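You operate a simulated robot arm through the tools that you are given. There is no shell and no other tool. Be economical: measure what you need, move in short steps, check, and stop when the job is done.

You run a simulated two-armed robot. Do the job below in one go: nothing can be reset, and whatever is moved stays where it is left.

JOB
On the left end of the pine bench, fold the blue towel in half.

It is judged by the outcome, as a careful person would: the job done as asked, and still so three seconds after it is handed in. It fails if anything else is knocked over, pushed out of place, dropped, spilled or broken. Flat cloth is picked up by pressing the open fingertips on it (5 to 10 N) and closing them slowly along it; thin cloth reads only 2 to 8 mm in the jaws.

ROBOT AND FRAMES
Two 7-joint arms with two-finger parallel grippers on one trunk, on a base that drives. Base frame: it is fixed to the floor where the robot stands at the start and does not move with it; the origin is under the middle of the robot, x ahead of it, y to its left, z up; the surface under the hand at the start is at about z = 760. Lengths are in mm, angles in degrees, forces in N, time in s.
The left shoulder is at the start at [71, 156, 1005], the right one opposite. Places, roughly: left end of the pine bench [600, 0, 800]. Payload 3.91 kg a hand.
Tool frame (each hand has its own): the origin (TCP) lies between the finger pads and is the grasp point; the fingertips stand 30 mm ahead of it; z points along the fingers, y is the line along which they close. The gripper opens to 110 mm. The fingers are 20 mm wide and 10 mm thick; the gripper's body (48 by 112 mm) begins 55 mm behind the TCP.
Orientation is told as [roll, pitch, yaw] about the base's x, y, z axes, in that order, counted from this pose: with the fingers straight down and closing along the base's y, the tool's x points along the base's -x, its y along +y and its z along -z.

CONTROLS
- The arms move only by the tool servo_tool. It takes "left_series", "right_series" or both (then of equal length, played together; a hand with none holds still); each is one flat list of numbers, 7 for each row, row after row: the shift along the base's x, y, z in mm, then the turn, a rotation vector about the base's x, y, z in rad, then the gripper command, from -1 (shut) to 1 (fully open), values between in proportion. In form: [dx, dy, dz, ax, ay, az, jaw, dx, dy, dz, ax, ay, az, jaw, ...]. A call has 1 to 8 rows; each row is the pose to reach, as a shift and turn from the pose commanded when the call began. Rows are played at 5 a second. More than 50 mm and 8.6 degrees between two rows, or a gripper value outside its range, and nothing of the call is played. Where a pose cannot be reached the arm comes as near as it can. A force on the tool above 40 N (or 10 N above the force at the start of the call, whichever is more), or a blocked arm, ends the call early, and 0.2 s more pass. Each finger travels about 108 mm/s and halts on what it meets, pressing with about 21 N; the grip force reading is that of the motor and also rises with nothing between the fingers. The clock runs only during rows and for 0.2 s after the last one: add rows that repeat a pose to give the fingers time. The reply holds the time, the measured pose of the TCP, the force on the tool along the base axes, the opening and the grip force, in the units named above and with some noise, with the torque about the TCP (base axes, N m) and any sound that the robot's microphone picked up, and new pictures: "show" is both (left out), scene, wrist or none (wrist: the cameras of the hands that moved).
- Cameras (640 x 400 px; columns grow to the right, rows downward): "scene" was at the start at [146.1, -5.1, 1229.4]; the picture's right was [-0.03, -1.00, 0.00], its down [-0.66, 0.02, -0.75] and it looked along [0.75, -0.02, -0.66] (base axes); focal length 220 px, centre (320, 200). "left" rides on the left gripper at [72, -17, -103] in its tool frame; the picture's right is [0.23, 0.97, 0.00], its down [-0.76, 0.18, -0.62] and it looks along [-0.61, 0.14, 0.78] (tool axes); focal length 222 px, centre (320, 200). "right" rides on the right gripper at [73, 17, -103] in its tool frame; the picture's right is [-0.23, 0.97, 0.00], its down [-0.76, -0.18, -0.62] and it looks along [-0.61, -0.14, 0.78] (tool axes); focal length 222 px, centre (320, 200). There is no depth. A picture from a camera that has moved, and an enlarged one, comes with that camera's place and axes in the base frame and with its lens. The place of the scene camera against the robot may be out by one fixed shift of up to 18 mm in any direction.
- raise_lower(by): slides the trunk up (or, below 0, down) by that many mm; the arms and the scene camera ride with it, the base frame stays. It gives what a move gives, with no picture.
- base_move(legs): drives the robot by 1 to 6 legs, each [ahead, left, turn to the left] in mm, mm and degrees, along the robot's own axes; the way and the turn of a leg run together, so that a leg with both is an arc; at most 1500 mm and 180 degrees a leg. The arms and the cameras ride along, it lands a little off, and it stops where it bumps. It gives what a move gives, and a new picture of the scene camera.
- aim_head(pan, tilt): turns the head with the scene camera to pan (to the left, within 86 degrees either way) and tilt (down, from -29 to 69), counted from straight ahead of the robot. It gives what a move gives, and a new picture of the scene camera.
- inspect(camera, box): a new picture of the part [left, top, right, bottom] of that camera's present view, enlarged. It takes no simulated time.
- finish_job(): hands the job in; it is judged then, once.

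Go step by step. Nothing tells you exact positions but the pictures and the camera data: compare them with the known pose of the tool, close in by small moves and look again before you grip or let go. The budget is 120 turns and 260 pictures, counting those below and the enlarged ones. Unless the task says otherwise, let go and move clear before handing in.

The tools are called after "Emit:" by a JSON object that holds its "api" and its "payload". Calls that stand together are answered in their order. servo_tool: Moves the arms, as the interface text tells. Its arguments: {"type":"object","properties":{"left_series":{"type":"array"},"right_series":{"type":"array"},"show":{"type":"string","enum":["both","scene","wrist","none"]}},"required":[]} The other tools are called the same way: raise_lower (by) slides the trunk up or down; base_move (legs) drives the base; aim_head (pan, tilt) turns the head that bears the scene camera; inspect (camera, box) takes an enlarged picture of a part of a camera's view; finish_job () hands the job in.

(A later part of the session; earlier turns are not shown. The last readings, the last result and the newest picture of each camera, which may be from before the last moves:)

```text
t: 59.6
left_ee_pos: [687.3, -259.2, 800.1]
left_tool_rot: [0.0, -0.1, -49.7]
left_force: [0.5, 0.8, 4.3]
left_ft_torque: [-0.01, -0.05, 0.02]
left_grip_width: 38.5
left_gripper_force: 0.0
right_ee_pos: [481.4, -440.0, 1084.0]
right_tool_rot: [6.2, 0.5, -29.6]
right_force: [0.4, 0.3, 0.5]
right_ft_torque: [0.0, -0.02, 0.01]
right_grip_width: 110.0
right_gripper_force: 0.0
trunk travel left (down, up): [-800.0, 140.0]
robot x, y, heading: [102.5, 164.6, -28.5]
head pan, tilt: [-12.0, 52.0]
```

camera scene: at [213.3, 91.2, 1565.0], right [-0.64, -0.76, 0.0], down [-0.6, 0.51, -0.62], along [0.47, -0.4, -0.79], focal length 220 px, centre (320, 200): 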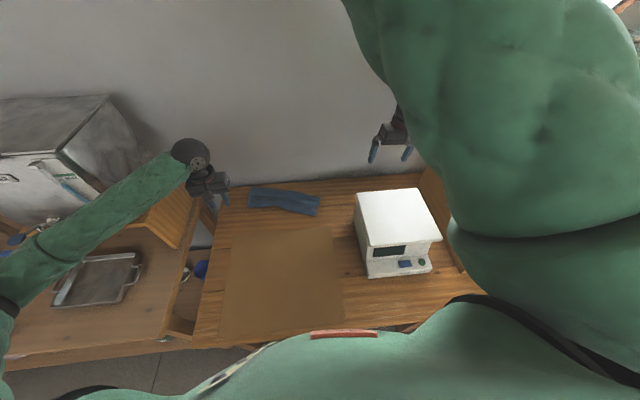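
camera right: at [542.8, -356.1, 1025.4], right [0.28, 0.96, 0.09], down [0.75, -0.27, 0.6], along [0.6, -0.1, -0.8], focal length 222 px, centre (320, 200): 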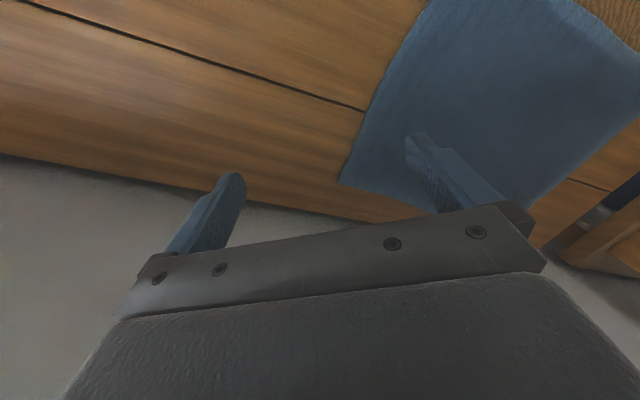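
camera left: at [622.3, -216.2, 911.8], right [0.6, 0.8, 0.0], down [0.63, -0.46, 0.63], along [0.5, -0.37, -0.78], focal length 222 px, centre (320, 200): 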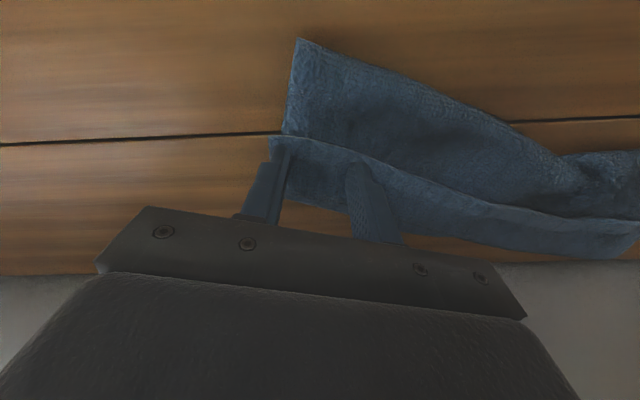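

Light contact at 4 N. I'll close slowly.

Emit:
{"api": "servo_tool", "payload": {"left_series": [0, 0, -0.5, 0, 0, 0, -0.4, 0, 0, -0.5, 0, 0, 0, -0.5, 0, 0, -0.5, 0, 0, 0, -0.6, 0, 0, -0.5, 0, 0, 0, -0.7, 0, 0, -0.5, 0, 0, 0, -0.8, 0, 0, -0.5, 0, 0, 0, -0.9, 0, 0, -0.5, 0, 0, 0, -1, 0, 0, -0.5, 0, 0, 0, -1], "show": "wrist"}}

```text
t: 61.4
left_ee_pos: [686.7, -258.6, 799.7]
left_tool_rot: [0.0, -0.2, -49.7]
left_force: [-0.6, -0.8, 8.1]
left_ft_torque: [0.01, 0.0, 0.0]
left_grip_width: 10.6
left_gripper_force: 21.0
right_ee_pos: [481.9, -440.4, 1084.3]
right_tool_rot: [6.2, 0.6, -29.7]
right_force: [0.0, 0.6, -0.4]
right_ft_torque: [0.01, 0.01, -0.04]
right_grip_width: 110.5
right_gripper_force: 0.1
trunk travel left (down, up): [-800.0, 140.0]
robot x, y, heading: [99.5, 164.0, -28.1]
head pan, tilt: [-12.0, 52.0]
camera left: at [627.7, -214.3, 903.4], right [0.6, 0.8, 0.0], down [0.63, -0.47, 0.63], along [0.5, -0.37, -0.78], focal length 222 px, centre (320, 200)
```

left: 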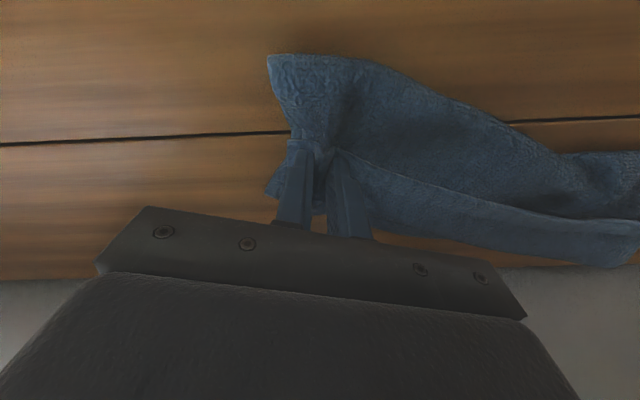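

It reads 10.6 mm, perhaps more than one layer. I'll lift slightly to see what came up.

Emit:
{"api": "servo_tool", "payload": {"left_series": [-3, 4, 20, 0, 0, 0, -1, -8, 9, 45, 0, 0, 0, -1, -12, 14, 70, 0, 0, 0, -1], "show": "both"}}

Emit:
{"api": "inspect", "payload": {"camera": "left", "box": [160, 40, 480, 240]}}

Emit:
{"api": "inspect", "payload": {"camera": "scene", "box": [215, 160, 343, 240]}}

```text
t: 62.2
left_ee_pos: [674.2, -243.4, 869.6]
left_tool_rot: [0.1, -0.1, -49.7]
left_force: [-0.2, -0.7, 0.3]
left_ft_torque: [-0.02, 0.01, 0.0]
left_grip_width: 10.0
left_gripper_force: 21.2
right_ee_pos: [482.7, -440.4, 1084.3]
right_tool_rot: [6.1, 0.6, -29.7]
right_force: [-0.2, 0.1, 1.2]
right_ft_torque: [-0.02, 0.02, 0.0]
right_grip_width: 109.9
right_gripper_force: 0.0
trunk travel left (down, up): [-800.0, 140.0]
robot x, y, heading: [95.6, 166.9, -28.2]
head pan, tilt: [-12.0, 52.0]
camera scene: at [213.3, 90.4, 1564.9], right [-0.64, -0.76, 0.0], down [-0.6, 0.51, -0.62], along [0.47, -0.4, -0.79], focal length 220 px, centre (320, 200)
camera left: at [615.8, -198.1, 973.2], right [0.6, 0.8, 0.0], down [0.63, -0.47, 0.62], along [0.5, -0.37, -0.78], focal length 222 px, centre (320, 200)
```

scene: 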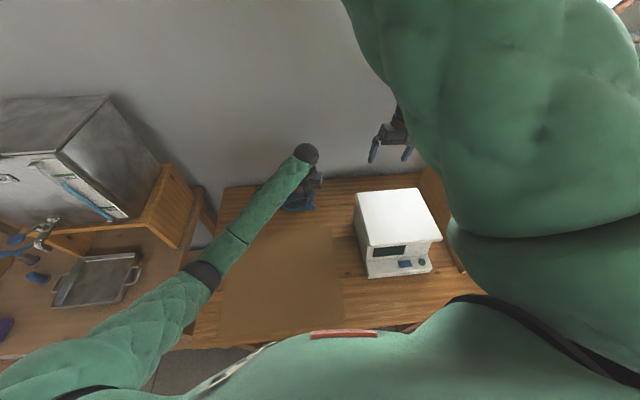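
left: 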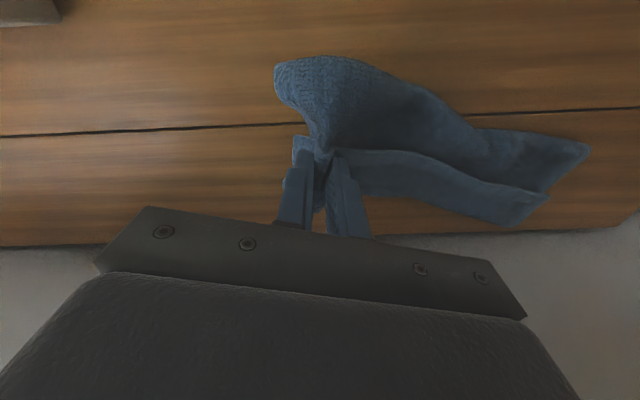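

```text
2.00 times, centred on (320, 140) of left
camera zoom: at [615.8, -198.1, 973.2], right [0.6, 0.8, 0.0], down [0.63, -0.47, 0.62], along [0.5, -0.37, -0.78], focal length 444 px, centre (320, 320)
```

zoom: 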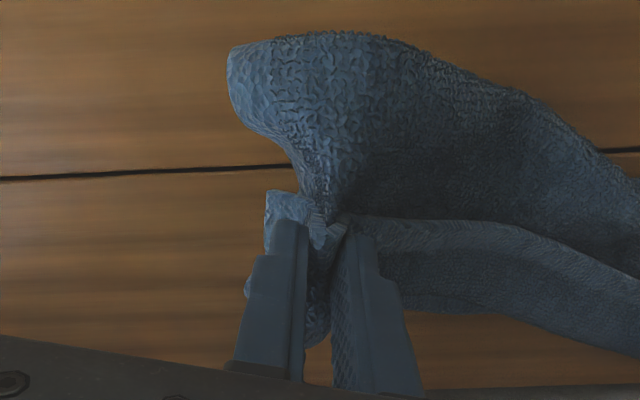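

```text
5.00 times, centred on (279, 200) of scene
camera zoom: at [213.3, 90.4, 1564.9], right [-0.64, -0.76, 0.0], down [-0.6, 0.51, -0.62], along [0.47, -0.4, -0.79], focal length 1099 px, centre (525, 200)
```

zoom: 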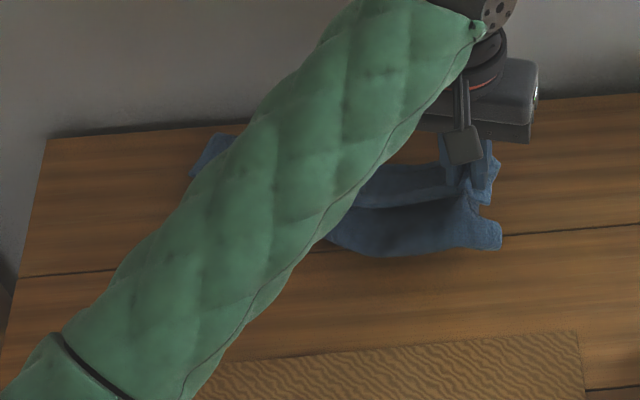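

The fingers picked up several layers, so I'll put this end back down and release. A better fix is to lift the folded towel by its crease, so both hems hang free and uncurl, then lay it back toward the robot.

Emit:
{"api": "servo_tool", "payload": {"left_series": [5, -6, -25, 0, 0, 0, -1, 10, -12, -50, 0, 0, 0, -1, 12, -14, -67, 0, 0, 0, -1, 12, -14, -67, 0, 0, 0, -0.85, 12, -14, -67, 0, 0, 0, -0.7, 12, -14, -67, 0, 0, 0, -0.5, 12, -14, -40, 0, 0, 0, -0.3, 12, -14, 0, 0, 0, 0, -0.3], "show": "wrist"}}

Emit:
{"api": "servo_tool", "payload": {"left_series": [0, 0, 40, 0, 0, 0, -0.3], "show": "wrist"}}

```text
t: 64.0
left_ee_pos: [688.6, -257.8, 868.4]
left_tool_rot: [0.1, -0.2, -49.7]
left_force: [-0.7, 0.0, 0.4]
left_ft_torque: [0.05, 0.01, 0.01]
left_grip_width: 38.4
left_gripper_force: 0.0
right_ee_pos: [481.5, -439.9, 1083.2]
right_tool_rot: [6.1, 0.5, -29.6]
right_force: [-0.7, -0.4, 0.0]
right_ft_torque: [-0.01, 0.02, -0.01]
right_grip_width: 109.8
right_gripper_force: 0.1
trunk travel left (down, up): [-800.0, 140.0]
robot x, y, heading: [101.2, 163.8, -28.1]
head pan, tilt: [-12.0, 52.0]
camera left: at [628.2, -213.2, 973.3], right [0.6, 0.8, 0.0], down [0.63, -0.47, 0.63], along [0.5, -0.37, -0.78], focal length 222 px, centre (320, 200)
```

left: 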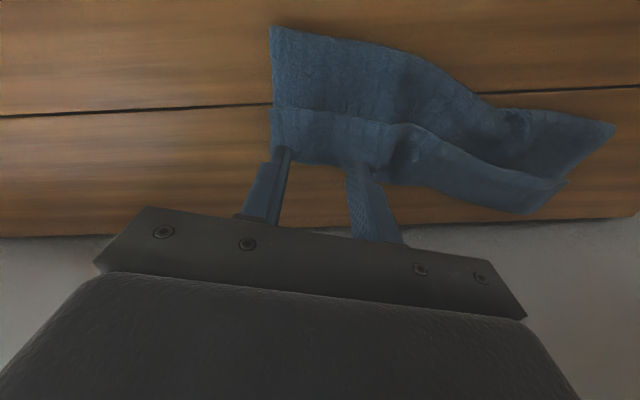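

```text
t: 64.4
left_ee_pos: [689.7, -260.4, 910.3]
left_tool_rot: [0.1, -0.1, -49.7]
left_force: [-0.3, -0.9, 0.0]
left_ft_torque: [-0.02, -0.01, 0.0]
left_grip_width: 38.5
left_gripper_force: 0.1
right_ee_pos: [481.5, -440.3, 1082.4]
right_tool_rot: [6.2, 0.5, -29.6]
right_force: [0.0, -0.1, -0.3]
right_ft_torque: [0.01, -0.03, -0.01]
right_grip_width: 110.2
right_gripper_force: 0.0
trunk travel left (down, up): [-800.0, 140.0]
robot x, y, heading: [100.2, 163.6, -28.1]
head pan, tilt: [-12.0, 52.0]
camera left: at [629.8, -214.8, 1013.5], right [0.6, 0.8, 0.0], down [0.63, -0.47, 0.62], along [0.5, -0.37, -0.78], focal length 222 px, centre (320, 200)
```

left: 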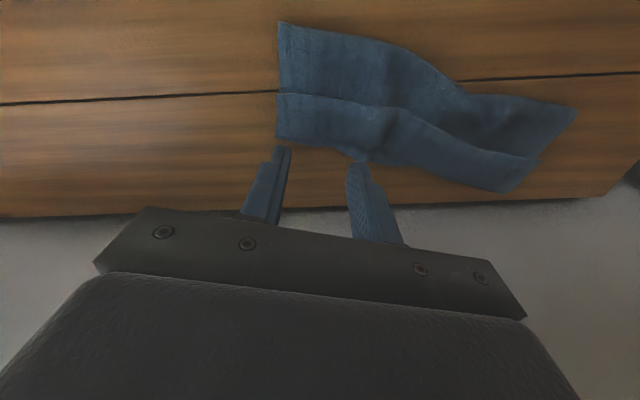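

I'll grip near the crease end E, both layers, at about (643,-231).

Emit:
{"api": "servo_tool", "payload": {"left_series": [-25, 15, -20, 0, 0, 0, -0.2, -47, 29, -50, 0, 0, 0, -0.2, -47, 29, -85, 0, 0, 0, -0.2, -47, 29, -100, 0, 0, 0, -0.2, -47, 29, -107, 0, 0, 0, -0.2, -47, 29, -110, 0, 0, 0, -0.2], "show": "wrist"}}

```text
t: 65.8
left_ee_pos: [642.1, -228.8, 799.1]
left_tool_rot: [0.0, -0.1, -49.7]
left_force: [0.4, 0.0, 0.7]
left_ft_torque: [-0.01, 0.04, 0.02]
left_grip_width: 44.0
left_gripper_force: 0.1
right_ee_pos: [482.2, -440.6, 1083.7]
right_tool_rot: [6.2, 0.5, -29.6]
right_force: [0.0, -0.4, -0.5]
right_ft_torque: [0.05, 0.0, 0.01]
right_grip_width: 110.0
right_gripper_force: 0.1
trunk travel left (down, up): [-800.0, 140.0]
robot x, y, heading: [100.0, 163.0, -28.2]
head pan, tilt: [-12.0, 52.0]
camera left: at [582.0, -184.2, 902.8], right [0.6, 0.8, 0.0], down [0.63, -0.46, 0.63], along [0.5, -0.37, -0.78], focal length 222 px, centre (320, 200)
```

left: 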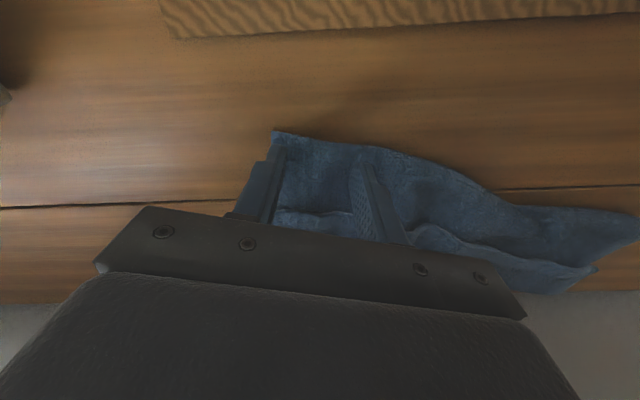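

Emit:
{"api": "servo_tool", "payload": {"left_series": [8, 7, -2, 0, 0, 0, -0.2, 8, 7, -4, 0, 0, 0, -0.2, 8, 7, -5.5, 0, 0, 0, -0.2, 8, 7, -5.5, 0, 0, 0, -0.35, 8, 7, -5.5, 0, 0, 0, -0.5, 8, 7, -5.5, 0, 0, 0, -0.65, 8, 7, -5.5, 0, 0, 0, -0.82, 8, 7, -5.5, 0, 0, 0, -1], "show": "wrist"}}

Emit:
{"api": "servo_tool", "payload": {"left_series": [0, 0, 0, 0, 0, 0, -1, 6, -7, 30, 0, 0, 0, -1, 12, -14, 60, 0, 0, 0, -1, 18, -21, 90, 0, 0, 0, -1, 22, -26, 120, 0, 0, 0, -1], "show": "both"}}

Emit:
{"api": "inspect", "payload": {"camera": "scene", "box": [215, 150, 343, 230]}}

```text
t: 67.6
left_ee_pos: [649.8, -222.0, 795.1]
left_tool_rot: [0.1, -0.2, -49.7]
left_force: [0.6, -0.7, 20.1]
left_ft_torque: [-0.04, -0.02, 0.04]
left_grip_width: 10.1
left_gripper_force: 20.9
right_ee_pos: [481.2, -438.8, 1083.1]
right_tool_rot: [6.2, 0.3, -29.6]
right_force: [0.3, 0.4, -0.1]
right_ft_torque: [0.01, 0.01, -0.01]
right_grip_width: 109.8
right_gripper_force: 0.1
trunk travel left (down, up): [-800.0, 140.0]
robot x, y, heading: [101.5, 166.2, -27.9]
head pan, tilt: [-12.0, 52.0]
camera left: at [589.5, -177.6, 899.0], right [0.6, 0.8, 0.0], down [0.63, -0.46, 0.63], along [0.5, -0.37, -0.78], focal length 222 px, centre (320, 200)
```

left: 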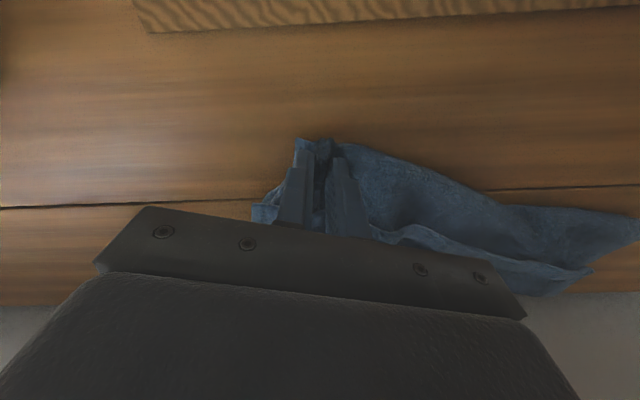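

```text
t: 68.8
left_ee_pos: [672.5, -247.9, 915.2]
left_tool_rot: [0.0, -0.2, -49.8]
left_force: [1.2, -0.3, -1.6]
left_ft_torque: [-0.01, 0.02, 0.02]
left_grip_width: 8.3
left_gripper_force: 20.5
right_ee_pos: [482.4, -439.2, 1083.4]
right_tool_rot: [6.2, 0.4, -29.6]
right_force: [-0.6, -0.2, 0.0]
right_ft_torque: [-0.02, 0.0, -0.02]
right_grip_width: 110.0
right_gripper_force: 0.1
trunk travel left (down, up): [-800.0, 140.0]
robot x, y, heading: [99.7, 163.2, -28.2]
head pan, tilt: [-12.0, 52.0]
camera scene: at [214.6, 91.1, 1564.7], right [-0.64, -0.76, 0.0], down [-0.6, 0.51, -0.61], along [0.47, -0.4, -0.79], focal length 220 px, centre (320, 200)
camera left: at [612.5, -202.9, 1019.1], right [0.6, 0.8, 0.0], down [0.63, -0.47, 0.62], along [0.5, -0.37, -0.78], focal length 222 px, centre (320, 200)
```

scene: 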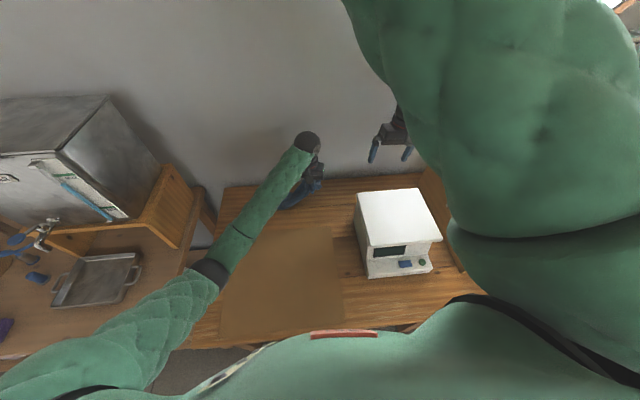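
left: 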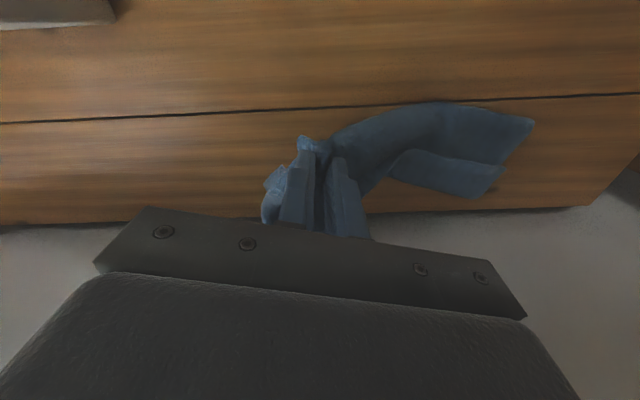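

```text
5.00 times, centred on (279, 190) of scene
camera zoom: at [214.6, 91.1, 1564.7], right [-0.64, -0.76, 0.0], down [-0.6, 0.51, -0.61], along [0.47, -0.4, -0.79], focal length 1099 px, centre (525, 250)
```

zoom: 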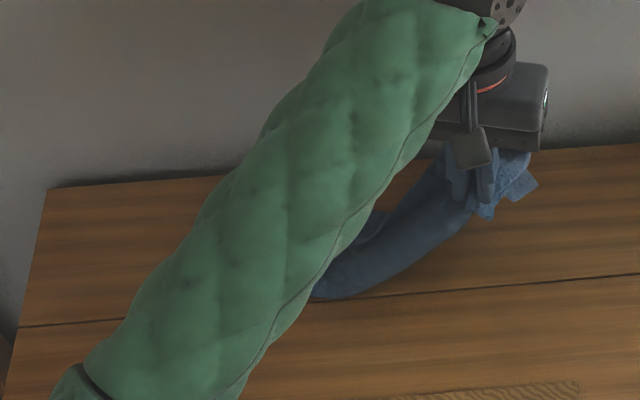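

The end hangs from the crease now. I'll move it outward so the hems dangle over their target line, and look before laying it down.

Emit:
{"api": "servo_tool", "payload": {"left_series": [8, -10, 20, 0, 0, 0, -1, 22, -26, 30, 0, 0, 0, -1, 34, -40, 30, 0, 0, 0, -1, 34, -40, 30, 0, 0, 0, -1, 34, -40, 20, 0, 0, 0, -1], "show": "both"}}

Emit:
{"api": "inspect", "payload": {"camera": "left", "box": [200, 80, 440, 230]}}

Emit:
{"api": "inspect", "payload": {"camera": "scene", "box": [240, 150, 340, 212]}}

```text
t: 70.0
left_ee_pos: [703.9, -290.7, 934.0]
left_tool_rot: [0.1, -0.1, -49.8]
left_force: [-0.2, -0.2, -0.6]
left_ft_torque: [0.02, 0.03, -0.01]
left_grip_width: 8.5
left_gripper_force: 21.5
right_ee_pos: [481.8, -440.1, 1082.9]
right_tool_rot: [6.2, 0.5, -29.6]
right_force: [0.0, 0.1, 0.5]
right_ft_torque: [0.0, 0.01, 0.0]
right_grip_width: 110.0
right_gripper_force: 0.1
trunk travel left (down, up): [-800.0, 140.0]
robot x, y, heading: [94.4, 162.1, -28.1]
head pan, tilt: [-12.0, 52.0]
camera scene: at [213.2, 90.1, 1564.9], right [-0.64, -0.76, 0.0], down [-0.6, 0.51, -0.62], along [0.47, -0.4, -0.79], focal length 220 px, centre (320, 200)
camera left: at [644.8, -244.9, 1038.2], right [0.6, 0.8, 0.0], down [0.63, -0.47, 0.62], along [0.5, -0.37, -0.78], focal length 222 px, centre (320, 200)
```

scene: 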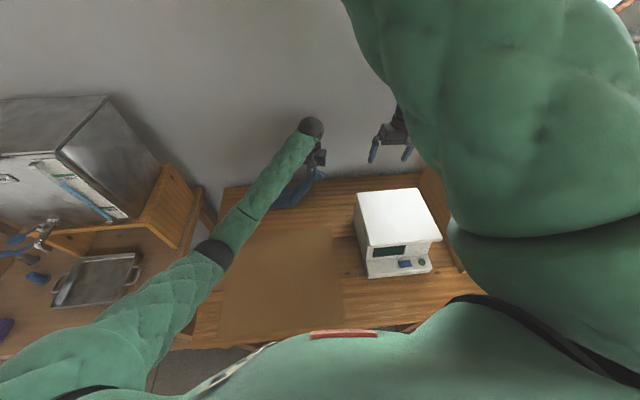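
left: 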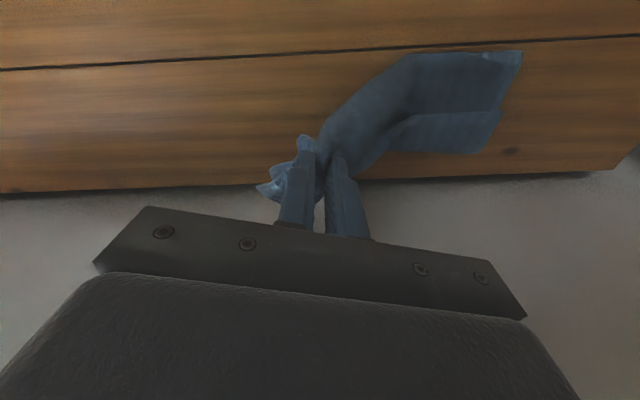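

```text
2.67 times, centred on (320, 155) of left
camera zoom: at [644.8, -244.9, 1038.2], right [0.6, 0.8, 0.0], down [0.63, -0.47, 0.62], along [0.5, -0.37, -0.78], focal length 592 px, centre (320, 320)
```

zoom: 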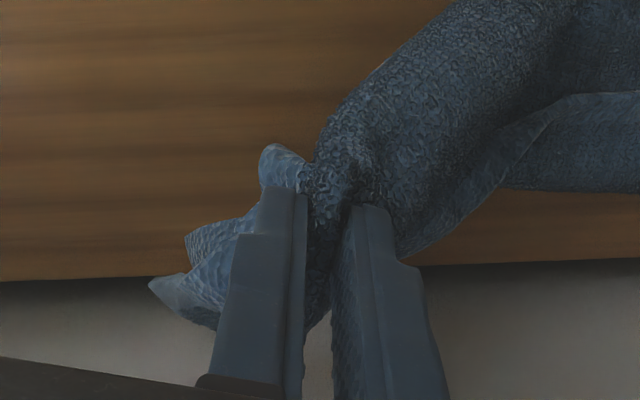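

```text
6.40 times, centred on (290, 181) of scene
camera zoom: at [213.2, 90.1, 1564.9], right [-0.64, -0.76, 0.0], down [-0.6, 0.51, -0.62], along [0.47, -0.4, -0.79], focal length 1406 px, centre (512, 322)
```

zoom: 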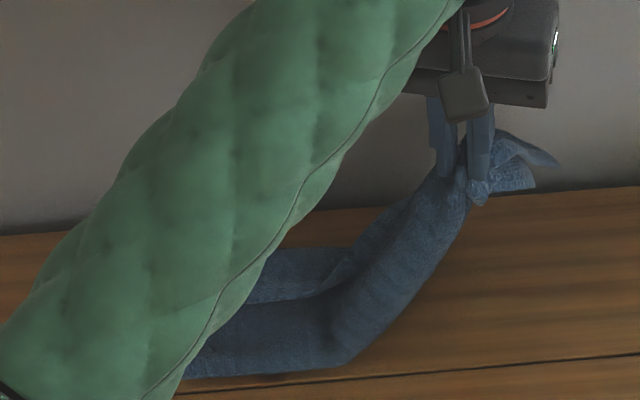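

Both corners C and D now hang together beyond the crease. I'll lay it back toward the robot in an arc.

Emit:
{"api": "servo_tool", "payload": {"left_series": [-6, 7, -22, 0, 0, 0, -1, -16, 19, -48, 0, 0, 0, -1, -30, 36, -74, 0, 0, 0, -1, -45, 54, -98, 0, 0, 0, -1, -60, 71, -120, 0, 0, 0, -1, -73, 84, -133, 0, 0, 0, -1, -81, 79, -135, 0, 0, 0, -1], "show": "wrist"}}

Emit:
{"api": "inspect", "payload": {"camera": "scene", "box": [215, 160, 343, 240]}}

```text
t: 71.6
left_ee_pos: [626.0, -210.0, 798.9]
left_tool_rot: [0.1, -0.2, -49.7]
left_force: [2.1, 2.4, 10.5]
left_ft_torque: [-0.01, -0.12, -0.01]
left_grip_width: 8.6
left_gripper_force: 20.8
right_ee_pos: [480.9, -440.4, 1083.3]
right_tool_rot: [6.3, 0.5, -29.5]
right_force: [0.4, -0.8, -0.6]
right_ft_torque: [-0.01, -0.02, 0.01]
right_grip_width: 110.0
right_gripper_force: 0.1
trunk travel left (down, up): [-800.0, 140.0]
robot x, y, heading: [97.8, 168.5, -28.2]
head pan, tilt: [-12.0, 52.0]
camera left: at [565.2, -165.0, 903.8], right [0.6, 0.8, 0.0], down [0.63, -0.46, 0.63], along [0.5, -0.37, -0.78], focal length 222 px, centre (320, 200)
```

left: 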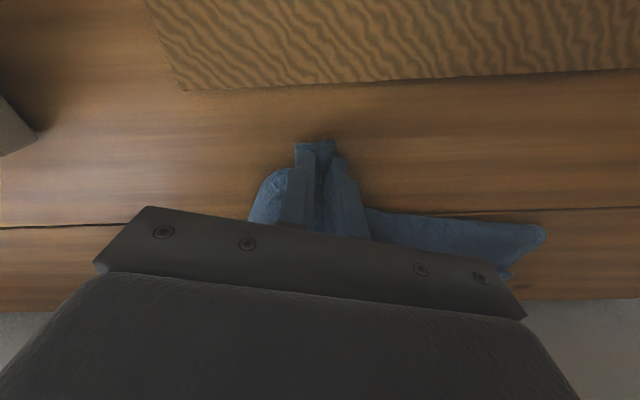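

```text
5.00 times, centred on (279, 200) of scene
camera zoom: at [212.6, 90.5, 1565.2], right [-0.64, -0.76, 0.0], down [-0.6, 0.51, -0.62], along [0.47, -0.4, -0.79], focal length 1099 px, centre (525, 200)
```

zoom: 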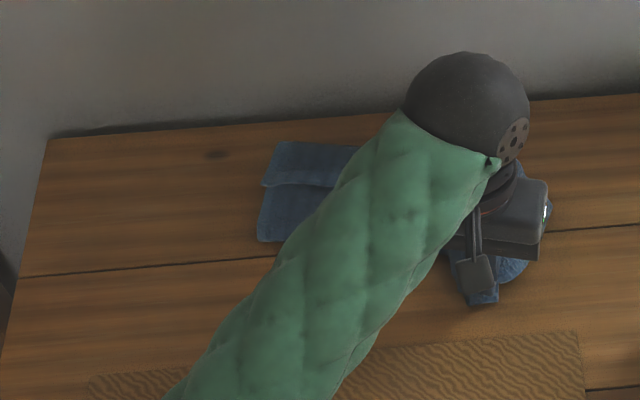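

Emit:
{"api": "servo_tool", "payload": {"left_series": [0, 0, 0, 0, 0, 0, -0.85, 0, 0, 0, 0, 0, 0, -0.7, 0, 0, 0, 0, 0, 0, -0.5, 0, 0, 0, 0, 0, 0, -0.35, 0, 0, 25, 0, 0, 0, -0.3, 0, 0, 60, 0, 0, 0, -0.3, 15, 10, 100, 0, 0, 0, -0.3], "show": "wrist"}}

Emit:
{"api": "servo_tool", "payload": {"left_series": [-10, 40, 20, 0, 0, 0, -0.3, -20, 80, 40, 0, 0, 0, -0.3, -20, 120, 60, 0, 0, 0, -0.3, 0, 160, 70, 0, 0, 0, -0.3, 30, 200, 70, 0, 0, 0, -0.3], "show": "wrist"}}

Emit:
{"api": "inspect", "payload": {"camera": "scene", "box": [230, 165, 358, 245]}}

```text
t: 73.2
left_ee_pos: [640.7, -199.4, 897.4]
left_tool_rot: [0.0, -0.1, -49.7]
left_force: [0.0, 0.4, 0.7]
left_ft_torque: [-0.03, -0.01, 0.0]
left_grip_width: 38.4
left_gripper_force: 0.0
right_ee_pos: [483.4, -439.4, 1081.6]
right_tool_rot: [6.2, 0.5, -29.5]
right_force: [-0.9, 0.3, -0.8]
right_ft_torque: [-0.02, 0.05, -0.03]
right_grip_width: 109.9
right_gripper_force: 0.0
trunk travel left (down, up): [-800.0, 140.0]
robot x, y, heading: [97.5, 165.6, -28.1]
head pan, tilt: [-12.0, 52.0]
camera left: at [581.0, -154.0, 1001.8], right [0.6, 0.8, 0.0], down [0.63, -0.47, 0.62], along [0.5, -0.37, -0.78], focal length 222 px, centre (320, 200)
```

left: 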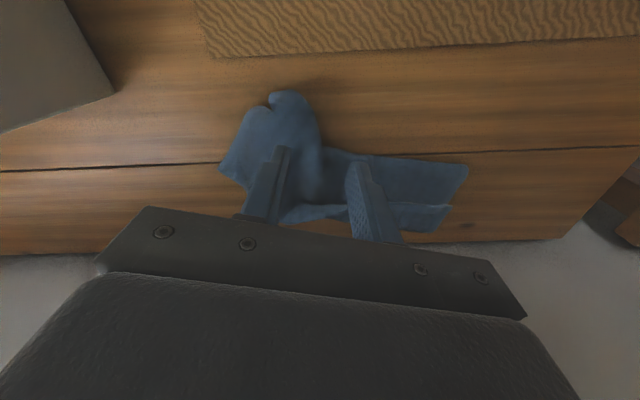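

```text
t: 74.4
left_ee_pos: [670.5, 1.9, 971.3]
left_tool_rot: [-0.1, -0.2, -49.8]
left_force: [-0.5, 0.3, 0.1]
left_ft_torque: [-0.04, -0.02, 0.02]
left_grip_width: 38.7
left_gripper_force: 0.1
right_ee_pos: [482.2, -438.6, 1084.4]
right_tool_rot: [6.1, 0.4, -29.6]
right_force: [0.0, 0.8, 0.1]
right_ft_torque: [-0.01, 0.02, 0.02]
right_grip_width: 110.1
right_gripper_force: 0.0
trunk travel left (down, up): [-800.0, 140.0]
robot x, y, heading: [101.9, 167.7, -28.1]
head pan, tilt: [-12.0, 52.0]
camera left: at [610.9, 47.6, 1074.7], right [0.6, 0.8, 0.0], down [0.63, -0.47, 0.63], along [0.5, -0.37, -0.78], focal length 222 px, centre (320, 200)
```

left: 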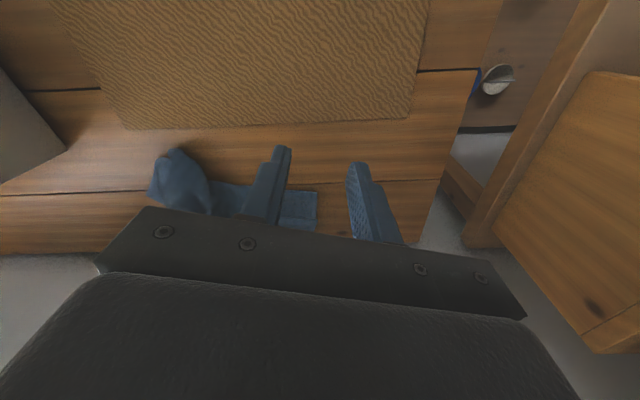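

```text
5.00 times, centred on (294, 205) of scene
camera zoom: at [213.6, 92.1, 1565.0], right [-0.64, -0.76, 0.0], down [-0.6, 0.51, -0.62], along [0.47, -0.4, -0.79], focal length 1099 px, centre (450, 175)
```

zoom: 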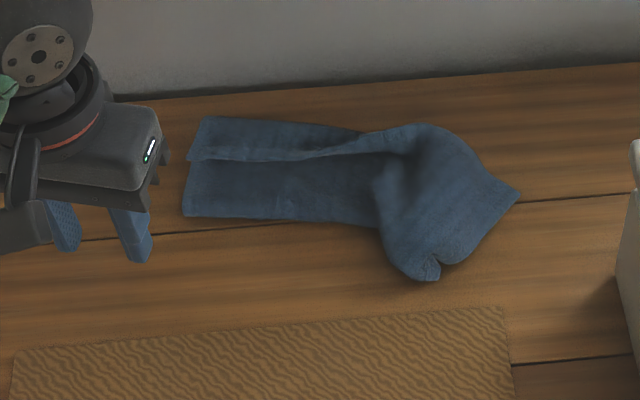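

The right end has uncurled but is bunched, and the left end was dragged about 70 mm. I'll treat the left end F the same way: lift by the crease, stretch it left, and lay it down. First a hover check.

Emit:
{"api": "servo_tool", "payload": {"left_series": [20, -25, 0, 0, 0, 0, -0.2, 40, -55, -10, 0, 0, 0, -0.2, 60, -85, -30, 0, 0, 0, -0.2, 80, -110, -50, 0, 0, 0, -0.2, 97, -133, -70, 0, 0, 0, -0.2], "show": "wrist"}}

```text
t: 75.6
left_ee_pos: [767.0, -131.9, 898.9]
left_tool_rot: [0.2, -0.2, -49.8]
left_force: [0.1, 0.5, 0.4]
left_ft_torque: [0.02, 0.0, 0.0]
left_grip_width: 44.2
left_gripper_force: 0.0
right_ee_pos: [482.7, -440.1, 1082.4]
right_tool_rot: [6.2, 0.5, -29.6]
right_force: [-0.4, 0.3, -0.9]
right_ft_torque: [0.01, 0.02, 0.04]
right_grip_width: 109.8
right_gripper_force: 0.0
trunk travel left (down, up): [-800.0, 140.0]
robot x, y, heading: [97.6, 164.2, -27.9]
head pan, tilt: [-12.0, 52.0]
camera left: at [707.3, -87.0, 1003.0], right [0.6, 0.8, 0.0], down [0.63, -0.47, 0.62], along [0.5, -0.37, -0.78], focal length 222 px, centre (320, 200)
```

left: 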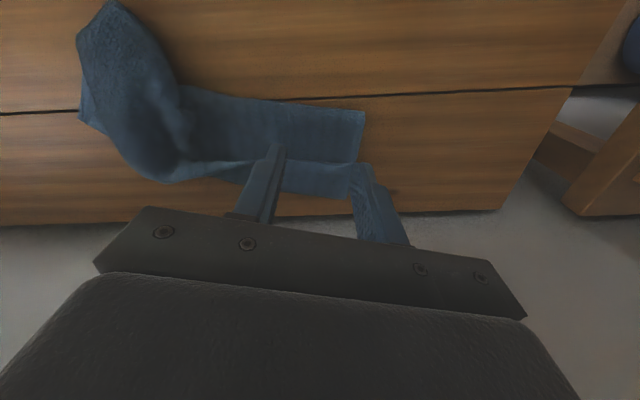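

F is confirmed at about (790,-91). I'll descend and pinch the crease there, both layers.

Emit:
{"api": "servo_tool", "payload": {"left_series": [8, 4, -40, 0, 0, 0, -0.2, 8, 4, -80, 0, 0, 0, -0.2, 8, 4, -97, 0, 0, 0, -0.2, 8, 4, -102, 0, 0, 0, -0.2, 8, 4, -104.5, 0, 0, 0, -0.2], "show": "wrist"}}

```text
t: 76.8
left_ee_pos: [774.5, -128.1, 796.0]
left_tool_rot: [0.1, -0.1, -49.7]
left_force: [1.8, -0.9, 10.6]
left_ft_torque: [-0.01, -0.14, -0.01]
left_grip_width: 43.8
left_gripper_force: 0.1
right_ee_pos: [482.6, -439.2, 1084.0]
right_tool_rot: [6.2, 0.3, -29.6]
right_force: [-0.1, -0.7, -0.2]
right_ft_torque: [0.04, -0.01, 0.01]
right_grip_width: 109.9
right_gripper_force: 0.0
trunk travel left (down, up): [-800.0, 140.0]
robot x, y, heading: [102.7, 167.8, -28.3]
head pan, tilt: [-12.0, 52.0]
camera left: at [714.4, -82.9, 899.6], right [0.6, 0.8, 0.0], down [0.63, -0.46, 0.63], along [0.5, -0.37, -0.78], focal length 222 px, centre (320, 200)
```

left: 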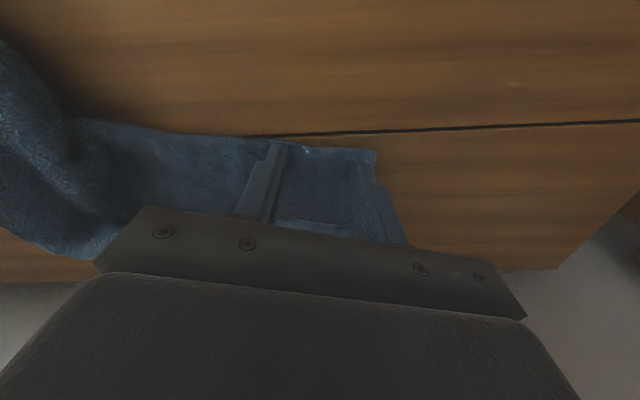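

Both layers are under the fingers. I'll close, lift straight up with a slight outward shift, and check.

Emit:
{"api": "servo_tool", "payload": {"left_series": [0, 0, 0, 0, 0, 0, -0.35, 0, 0, 0, 0, 0, 0, -0.5, 0, 0, 0, 0, 0, 0, -0.65, 0, 0, 0, 0, 0, 0, -0.8, 0, 0, 0, 0, 0, 0, -1, 0, 0, 0, 0, 0, 0, -1], "show": "none"}}

Emit:
{"api": "servo_tool", "payload": {"left_series": [8, -7, 30, 0, 0, 0, -1, 16, -13, 60, 0, 0, 0, -1, 24, -20, 92, 0, 0, 0, -1, 31, -26, 130, 0, 0, 0, -1, 31, -26, 140, 0, 0, 0, -1, 31, -26, 140, 0, 0, 0, -1], "show": "both"}}

Emit:
{"api": "inspect", "payload": {"camera": "scene", "box": [220, 150, 348, 230]}}

```text
t: 78.2
left_ee_pos: [773.0, -128.9, 795.8]
left_tool_rot: [0.1, -0.2, -49.7]
left_force: [1.3, 0.9, 16.7]
left_ft_torque: [0.04, -0.06, -0.03]
left_grip_width: 9.1
left_gripper_force: 20.5
right_ee_pos: [482.0, -440.0, 1084.8]
right_tool_rot: [6.2, 0.5, -29.6]
right_force: [0.2, 0.2, 0.6]
right_ft_torque: [0.0, 0.01, -0.04]
right_grip_width: 110.1
right_gripper_force: 0.0
trunk travel left (down, up): [-800.0, 140.0]
robot x, y, heading: [101.2, 165.0, -28.2]
head pan, tilt: [-12.0, 52.0]
```

```text
t: 79.6
left_ee_pos: [804.1, -156.8, 933.9]
left_tool_rot: [0.0, 0.0, -49.7]
left_force: [-0.5, 0.1, -0.7]
left_ft_torque: [0.0, -0.02, -0.01]
left_grip_width: 8.3
left_gripper_force: 21.0
right_ee_pos: [482.6, -440.3, 1082.3]
right_tool_rot: [6.1, 0.5, -29.5]
right_force: [-0.2, -0.4, 0.5]
right_ft_torque: [0.01, -0.01, -0.01]
right_grip_width: 109.9
right_gripper_force: 0.0
trunk travel left (down, up): [-800.0, 140.0]
robot x, y, heading: [103.1, 168.0, -28.0]
head pan, tilt: [-12.0, 52.0]
camera scene: at [213.6, 90.2, 1564.9], right [-0.64, -0.76, 0.0], down [-0.6, 0.51, -0.61], along [0.47, -0.4, -0.79], focal length 220 px, centre (320, 200)
camera left: at [745.8, -110.4, 1038.4], right [0.6, 0.8, 0.0], down [0.63, -0.47, 0.62], along [0.5, -0.37, -0.78], focal length 222 px, centre (320, 200)
```

scene: 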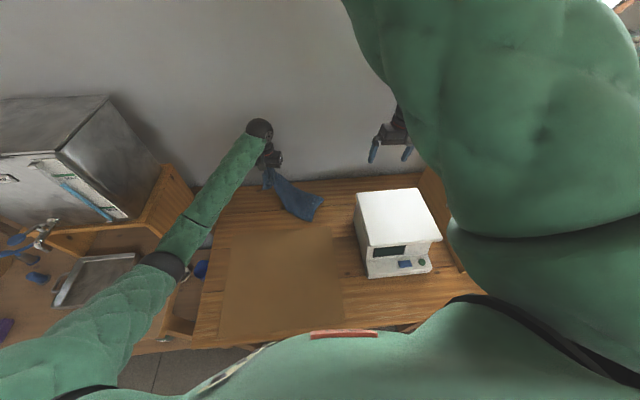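
left: 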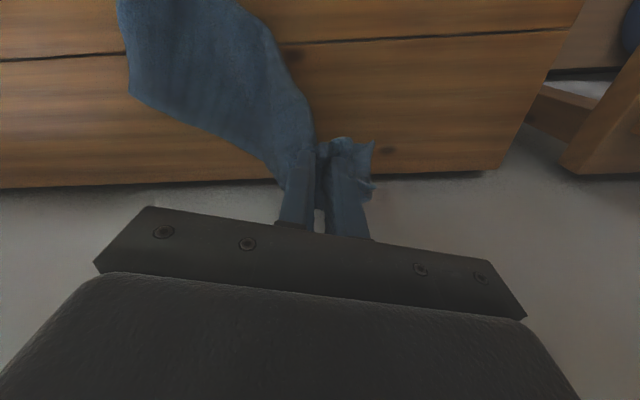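

```text
5.00 times, centred on (284, 190) of scene
camera zoom: at [213.6, 90.2, 1564.9], right [-0.64, -0.76, 0.0], down [-0.6, 0.51, -0.61], along [0.47, -0.4, -0.79], focal length 1099 px, centre (500, 250)
```

zoom: 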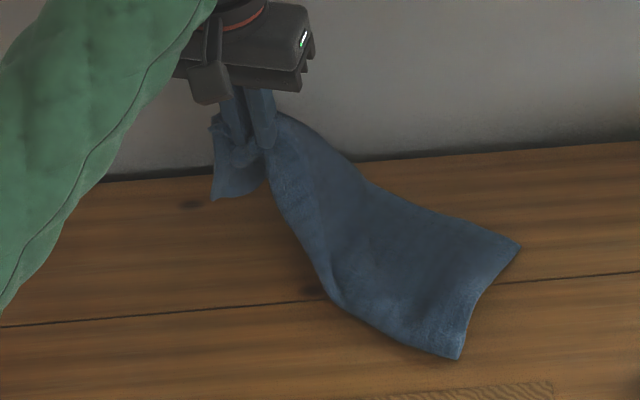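

The right end has flattened well, with a clean crease E and hem corner C about 135 mm apart. Now I'll lay the left end down, stretching it left and back toward the robot.

Emit:
{"api": "servo_tool", "payload": {"left_series": [10, -11, 0, 0, 0, 0, -1, 10, 8, -10, 0, 0, 0, -1, 10, 35, -25, 0, 0, 0, -1, 11, 62, -45, 0, 0, 0, -1, 12, 88, -68, 0, 0, 0, -1, 14, 112, -92, 0, 0, 0, -1, 16, 136, -115, 0, 0, 0, -1, 18, 157, -132, 0, 0, 0, -1], "show": "wrist"}}

Emit:
{"api": "inspect", "payload": {"camera": "scene", "box": [220, 160, 348, 240]}}

```text
t: 81.4
left_ee_pos: [822.7, 2.1, 801.8]
left_tool_rot: [0.1, -0.2, -49.7]
left_force: [0.0, 0.1, 0.9]
left_ft_torque: [-0.01, -0.02, 0.02]
left_grip_width: 8.3
left_gripper_force: 21.0
right_ee_pos: [483.0, -439.6, 1082.6]
right_tool_rot: [6.2, 0.4, -29.6]
right_force: [-0.3, -0.1, 0.0]
right_ft_torque: [-0.04, 0.01, -0.01]
right_grip_width: 109.9
right_gripper_force: 0.0
trunk travel left (down, up): [-800.0, 140.0]
robot x, y, heading: [99.5, 167.4, -27.9]
head pan, tilt: [-12.0, 52.0]
camera left: at [761.9, 47.0, 905.0], right [0.6, 0.8, 0.0], down [0.63, -0.46, 0.63], along [0.5, -0.37, -0.78], focal length 222 px, centre (320, 200)
```

left: 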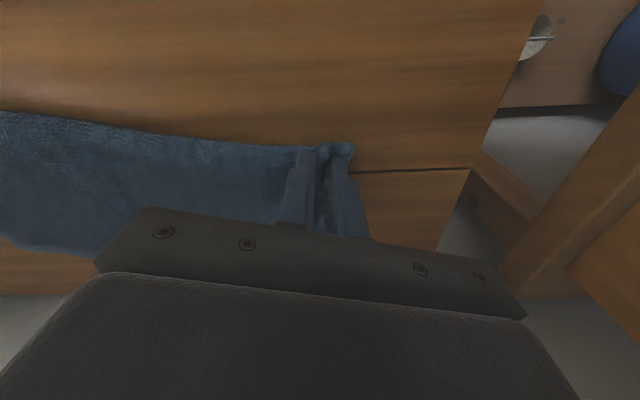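

```text
5.00 times, centred on (284, 200) of scene
camera zoom: at [213.3, 91.3, 1565.0], right [-0.64, -0.76, 0.0], down [-0.6, 0.51, -0.62], along [0.47, -0.4, -0.79], focal length 1099 px, centre (500, 200)
```

zoom: 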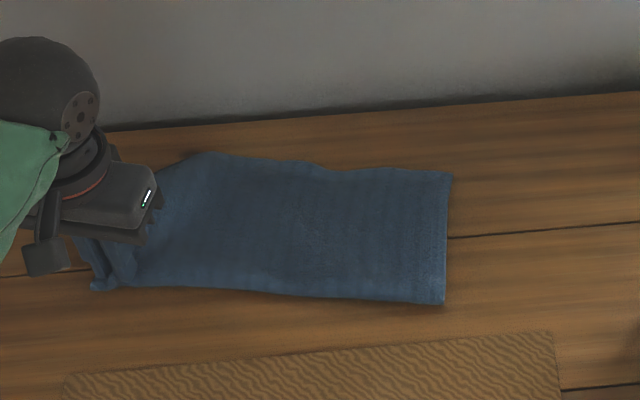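

The towel is now a neat half fold. I'll lower slightly, release gently and retreat.

Emit:
{"api": "servo_tool", "payload": {"left_series": [0, 0, -3, 0, 0, 0, -1, 0, 0, -3, 0, 0, 0, -0.88, 0, 0, -3, 0, 0, 0, -0.75, 0, 0, -3, 0, 0, 0, -0.6, 0, 0, -3, 0, 0, 0, -0.4, 0, 0, 15, 0, 0, 0, -0.3, 0, 0, 50, 0, 0, 0, -0.3, 0, 0, 95, 0, 0, 0, -0.3], "show": "wrist"}}

Emit:
{"api": "servo_tool", "payload": {"left_series": [-40, 5, 25, 0, 0, 0, -0.3, -80, 10, 50, 0, 0, 0, -0.3, -120, 15, 75, 0, 0, 0, -0.3, -160, 20, 100, 0, 0, 0, -0.3, -200, 25, 120, 0, 0, 0, -0.3, -240, 30, 140, 0, 0, 0, -0.3], "show": "both"}}

Emit:
{"api": "inspect", "payload": {"camera": "scene", "box": [220, 160, 348, 240]}}

```text
t: 83.2
left_ee_pos: [822.4, 1.2, 896.7]
left_tool_rot: [0.0, -0.1, -49.7]
left_force: [-0.6, 0.9, -0.1]
left_ft_torque: [0.02, 0.0, -0.02]
left_grip_width: 38.6
left_gripper_force: 0.1
right_ee_pos: [483.7, -439.4, 1082.6]
right_tool_rot: [6.2, 0.6, -29.6]
right_force: [0.3, 0.3, -0.9]
right_ft_torque: [-0.01, 0.0, -0.02]
right_grip_width: 110.1
right_gripper_force: 0.1
trunk travel left (down, up): [-800.0, 140.0]
robot x, y, heading: [100.4, 167.2, -28.1]
head pan, tilt: [-12.0, 52.0]
camera left: at [762.6, 46.7, 1000.7], right [0.6, 0.8, 0.0], down [0.63, -0.47, 0.62], along [0.5, -0.37, -0.78], focal length 222 px, centre (320, 200)
```

left: 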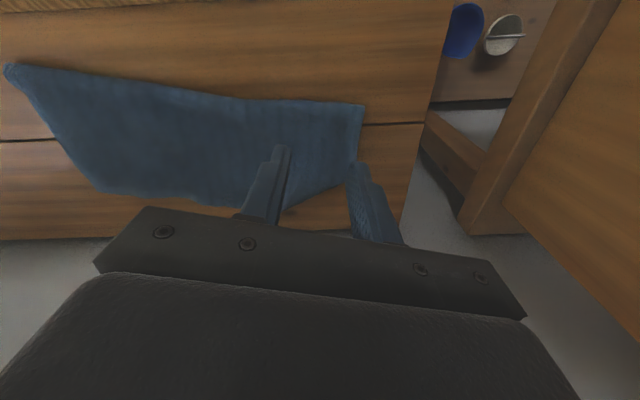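

```text
t: 84.6
left_ee_pos: [581.0, 32.3, 1037.1]
left_tool_rot: [0.2, -0.1, -49.6]
left_force: [0.0, 0.1, -0.3]
left_ft_torque: [0.02, -0.02, 0.03]
left_grip_width: 38.6
left_gripper_force: 0.1
right_ee_pos: [482.0, -440.4, 1083.7]
right_tool_rot: [6.2, 0.6, -29.6]
right_force: [-0.1, -0.2, -0.5]
right_ft_torque: [0.04, -0.02, 0.02]
right_grip_width: 109.9
right_gripper_force: 0.0
trunk travel left (down, up): [-800.0, 140.0]
robot x, y, heading: [102.2, 168.2, -28.2]
head pan, tilt: [-12.0, 52.0]
camera scene: at [212.6, 90.3, 1564.9], right [-0.64, -0.76, 0.0], down [-0.6, 0.51, -0.62], along [0.47, -0.4, -0.79], focal length 220 px, centre (320, 200)
camera left: at [520.3, 77.6, 1141.4], right [0.6, 0.8, 0.0], down [0.63, -0.47, 0.62], along [0.5, -0.37, -0.78], focal length 222 px, centre (320, 200)
```

scene: 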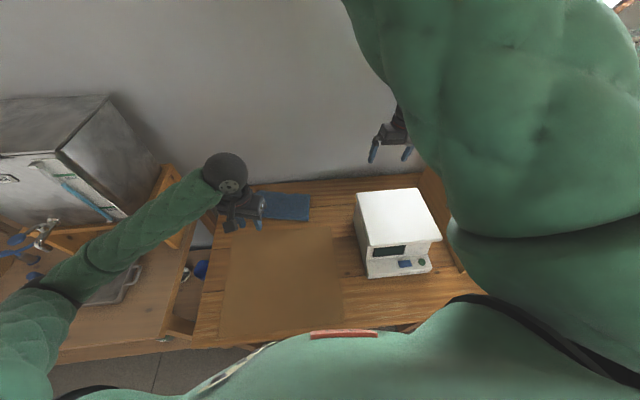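
left: 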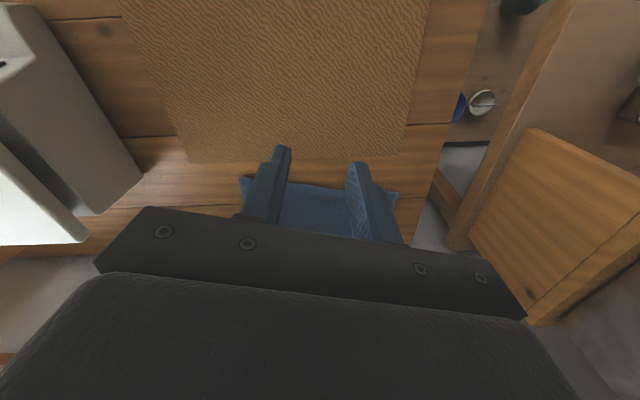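

```text
5.00 times, centred on (284, 200) of scene
camera zoom: at [212.6, 90.3, 1564.9], right [-0.64, -0.76, 0.0], down [-0.6, 0.51, -0.62], along [0.47, -0.4, -0.79], focal length 1099 px, centre (500, 200)
```

zoom: 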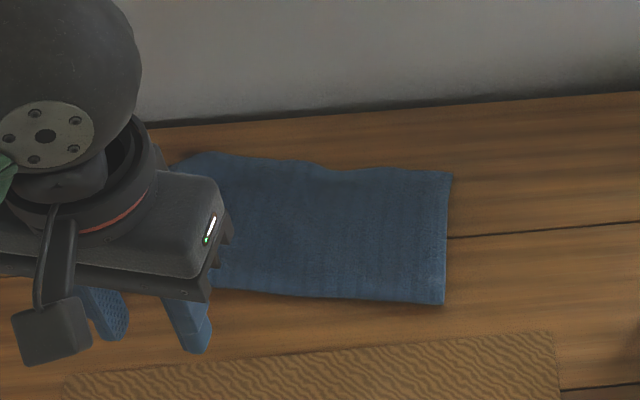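

I need to see the left end unobstructed, so I'll move the hand back and up.

Emit:
{"api": "servo_tool", "payload": {"left_series": [-30, 20, 30, 0, 0, 0, -0.3, -60, 40, 60, 0, 0, 0, -0.3, -90, 60, 80, 0, 0, 0, -0.3, -110, 85, 100, 0, 0, 0, -0.3, -110, 115, 120, 0, 0, 0, -0.3], "show": "none"}}

Emit:
{"api": "inspect", "payload": {"camera": "scene", "box": [210, 160, 338, 240]}}

```text
t: 85.8
left_ee_pos: [553.5, 63.6, 1156.9]
left_tool_rot: [0.0, -0.2, -49.7]
left_force: [-0.4, -0.4, 0.6]
left_ft_torque: [-0.02, 0.0, -0.01]
left_grip_width: 38.4
left_gripper_force: 0.1
left hand out of reach, approached as far as the arm can: row 2, 3, 4, 5
right_ee_pos: [482.9, -439.2, 1083.5]
right_tool_rot: [6.1, 0.5, -29.6]
right_force: [0.5, 0.8, 1.0]
right_ft_torque: [0.0, 0.01, -0.01]
right_grip_width: 110.1
right_gripper_force: 0.0
trunk travel left (down, up): [-800.0, 140.0]
robot x, y, heading: [99.6, 163.2, -28.2]
head pan, tilt: [-12.0, 52.0]
```

```text
5.00 times, centred on (274, 200) of scene
camera zoom: at [213.6, 91.9, 1564.9], right [-0.64, -0.76, 0.0], down [-0.6, 0.51, -0.62], along [0.47, -0.4, -0.79], focal length 1099 px, centre (550, 200)
```

zoom: 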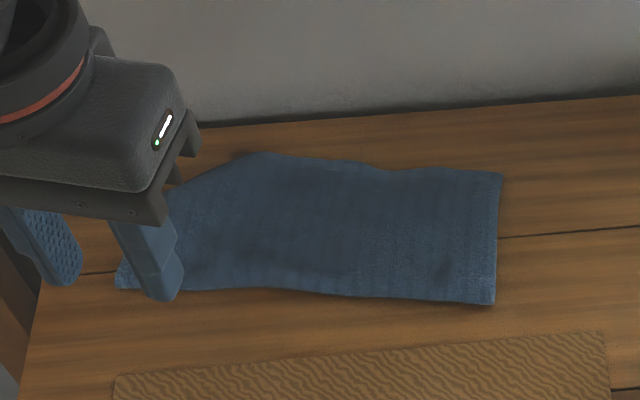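

Emit:
{"api": "servo_tool", "payload": {"left_series": [20, 30, 30, 0, 0, 0, -0.3, 40, 60, 60, 0, 0, 0, -0.3, 50, 90, 95, 0, 0, 0, -0.3, 60, 120, 130, 0, 0, 0, -0.3, 60, 160, 150, 0, 0, 0, -0.3], "show": "none"}}

Emit:
{"api": "inspect", "payload": {"camera": "scene", "box": [200, 160, 328, 240]}}

```text
t: 87.0
left_ee_pos: [622.1, 224.4, 1309.1]
left_tool_rot: [0.0, -0.2, -49.8]
left_force: [0.1, 0.6, 0.8]
left_ft_torque: [-0.04, -0.01, 0.01]
left_grip_width: 38.3
left_gripper_force: 0.1
left hand out of reach, approached as far as the arm can: row 1, 2, 3, 5
right_ee_pos: [480.9, -438.1, 1083.6]
right_tool_rot: [6.0, 0.4, -29.7]
right_force: [-0.1, 0.6, -0.4]
right_ft_torque: [-0.02, -0.02, 0.02]
right_grip_width: 110.4
right_gripper_force: 0.0
trunk travel left (down, up): [-800.0, 140.0]
robot x, y, heading: [100.1, 166.2, -28.3]
head pan, tilt: [-12.0, 52.0]
```

```text
5.00 times, centred on (264, 200) of scene
camera zoom: at [212.1, 93.3, 1565.1], right [-0.65, -0.76, 0.0], down [-0.6, 0.51, -0.62], along [0.47, -0.4, -0.79], focal length 1099 px, centre (600, 200)
```

zoom: 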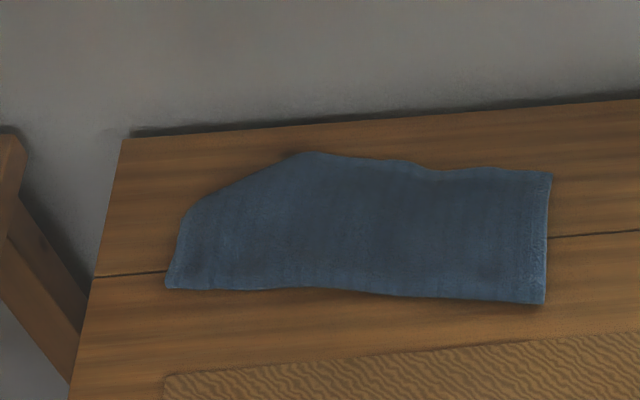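

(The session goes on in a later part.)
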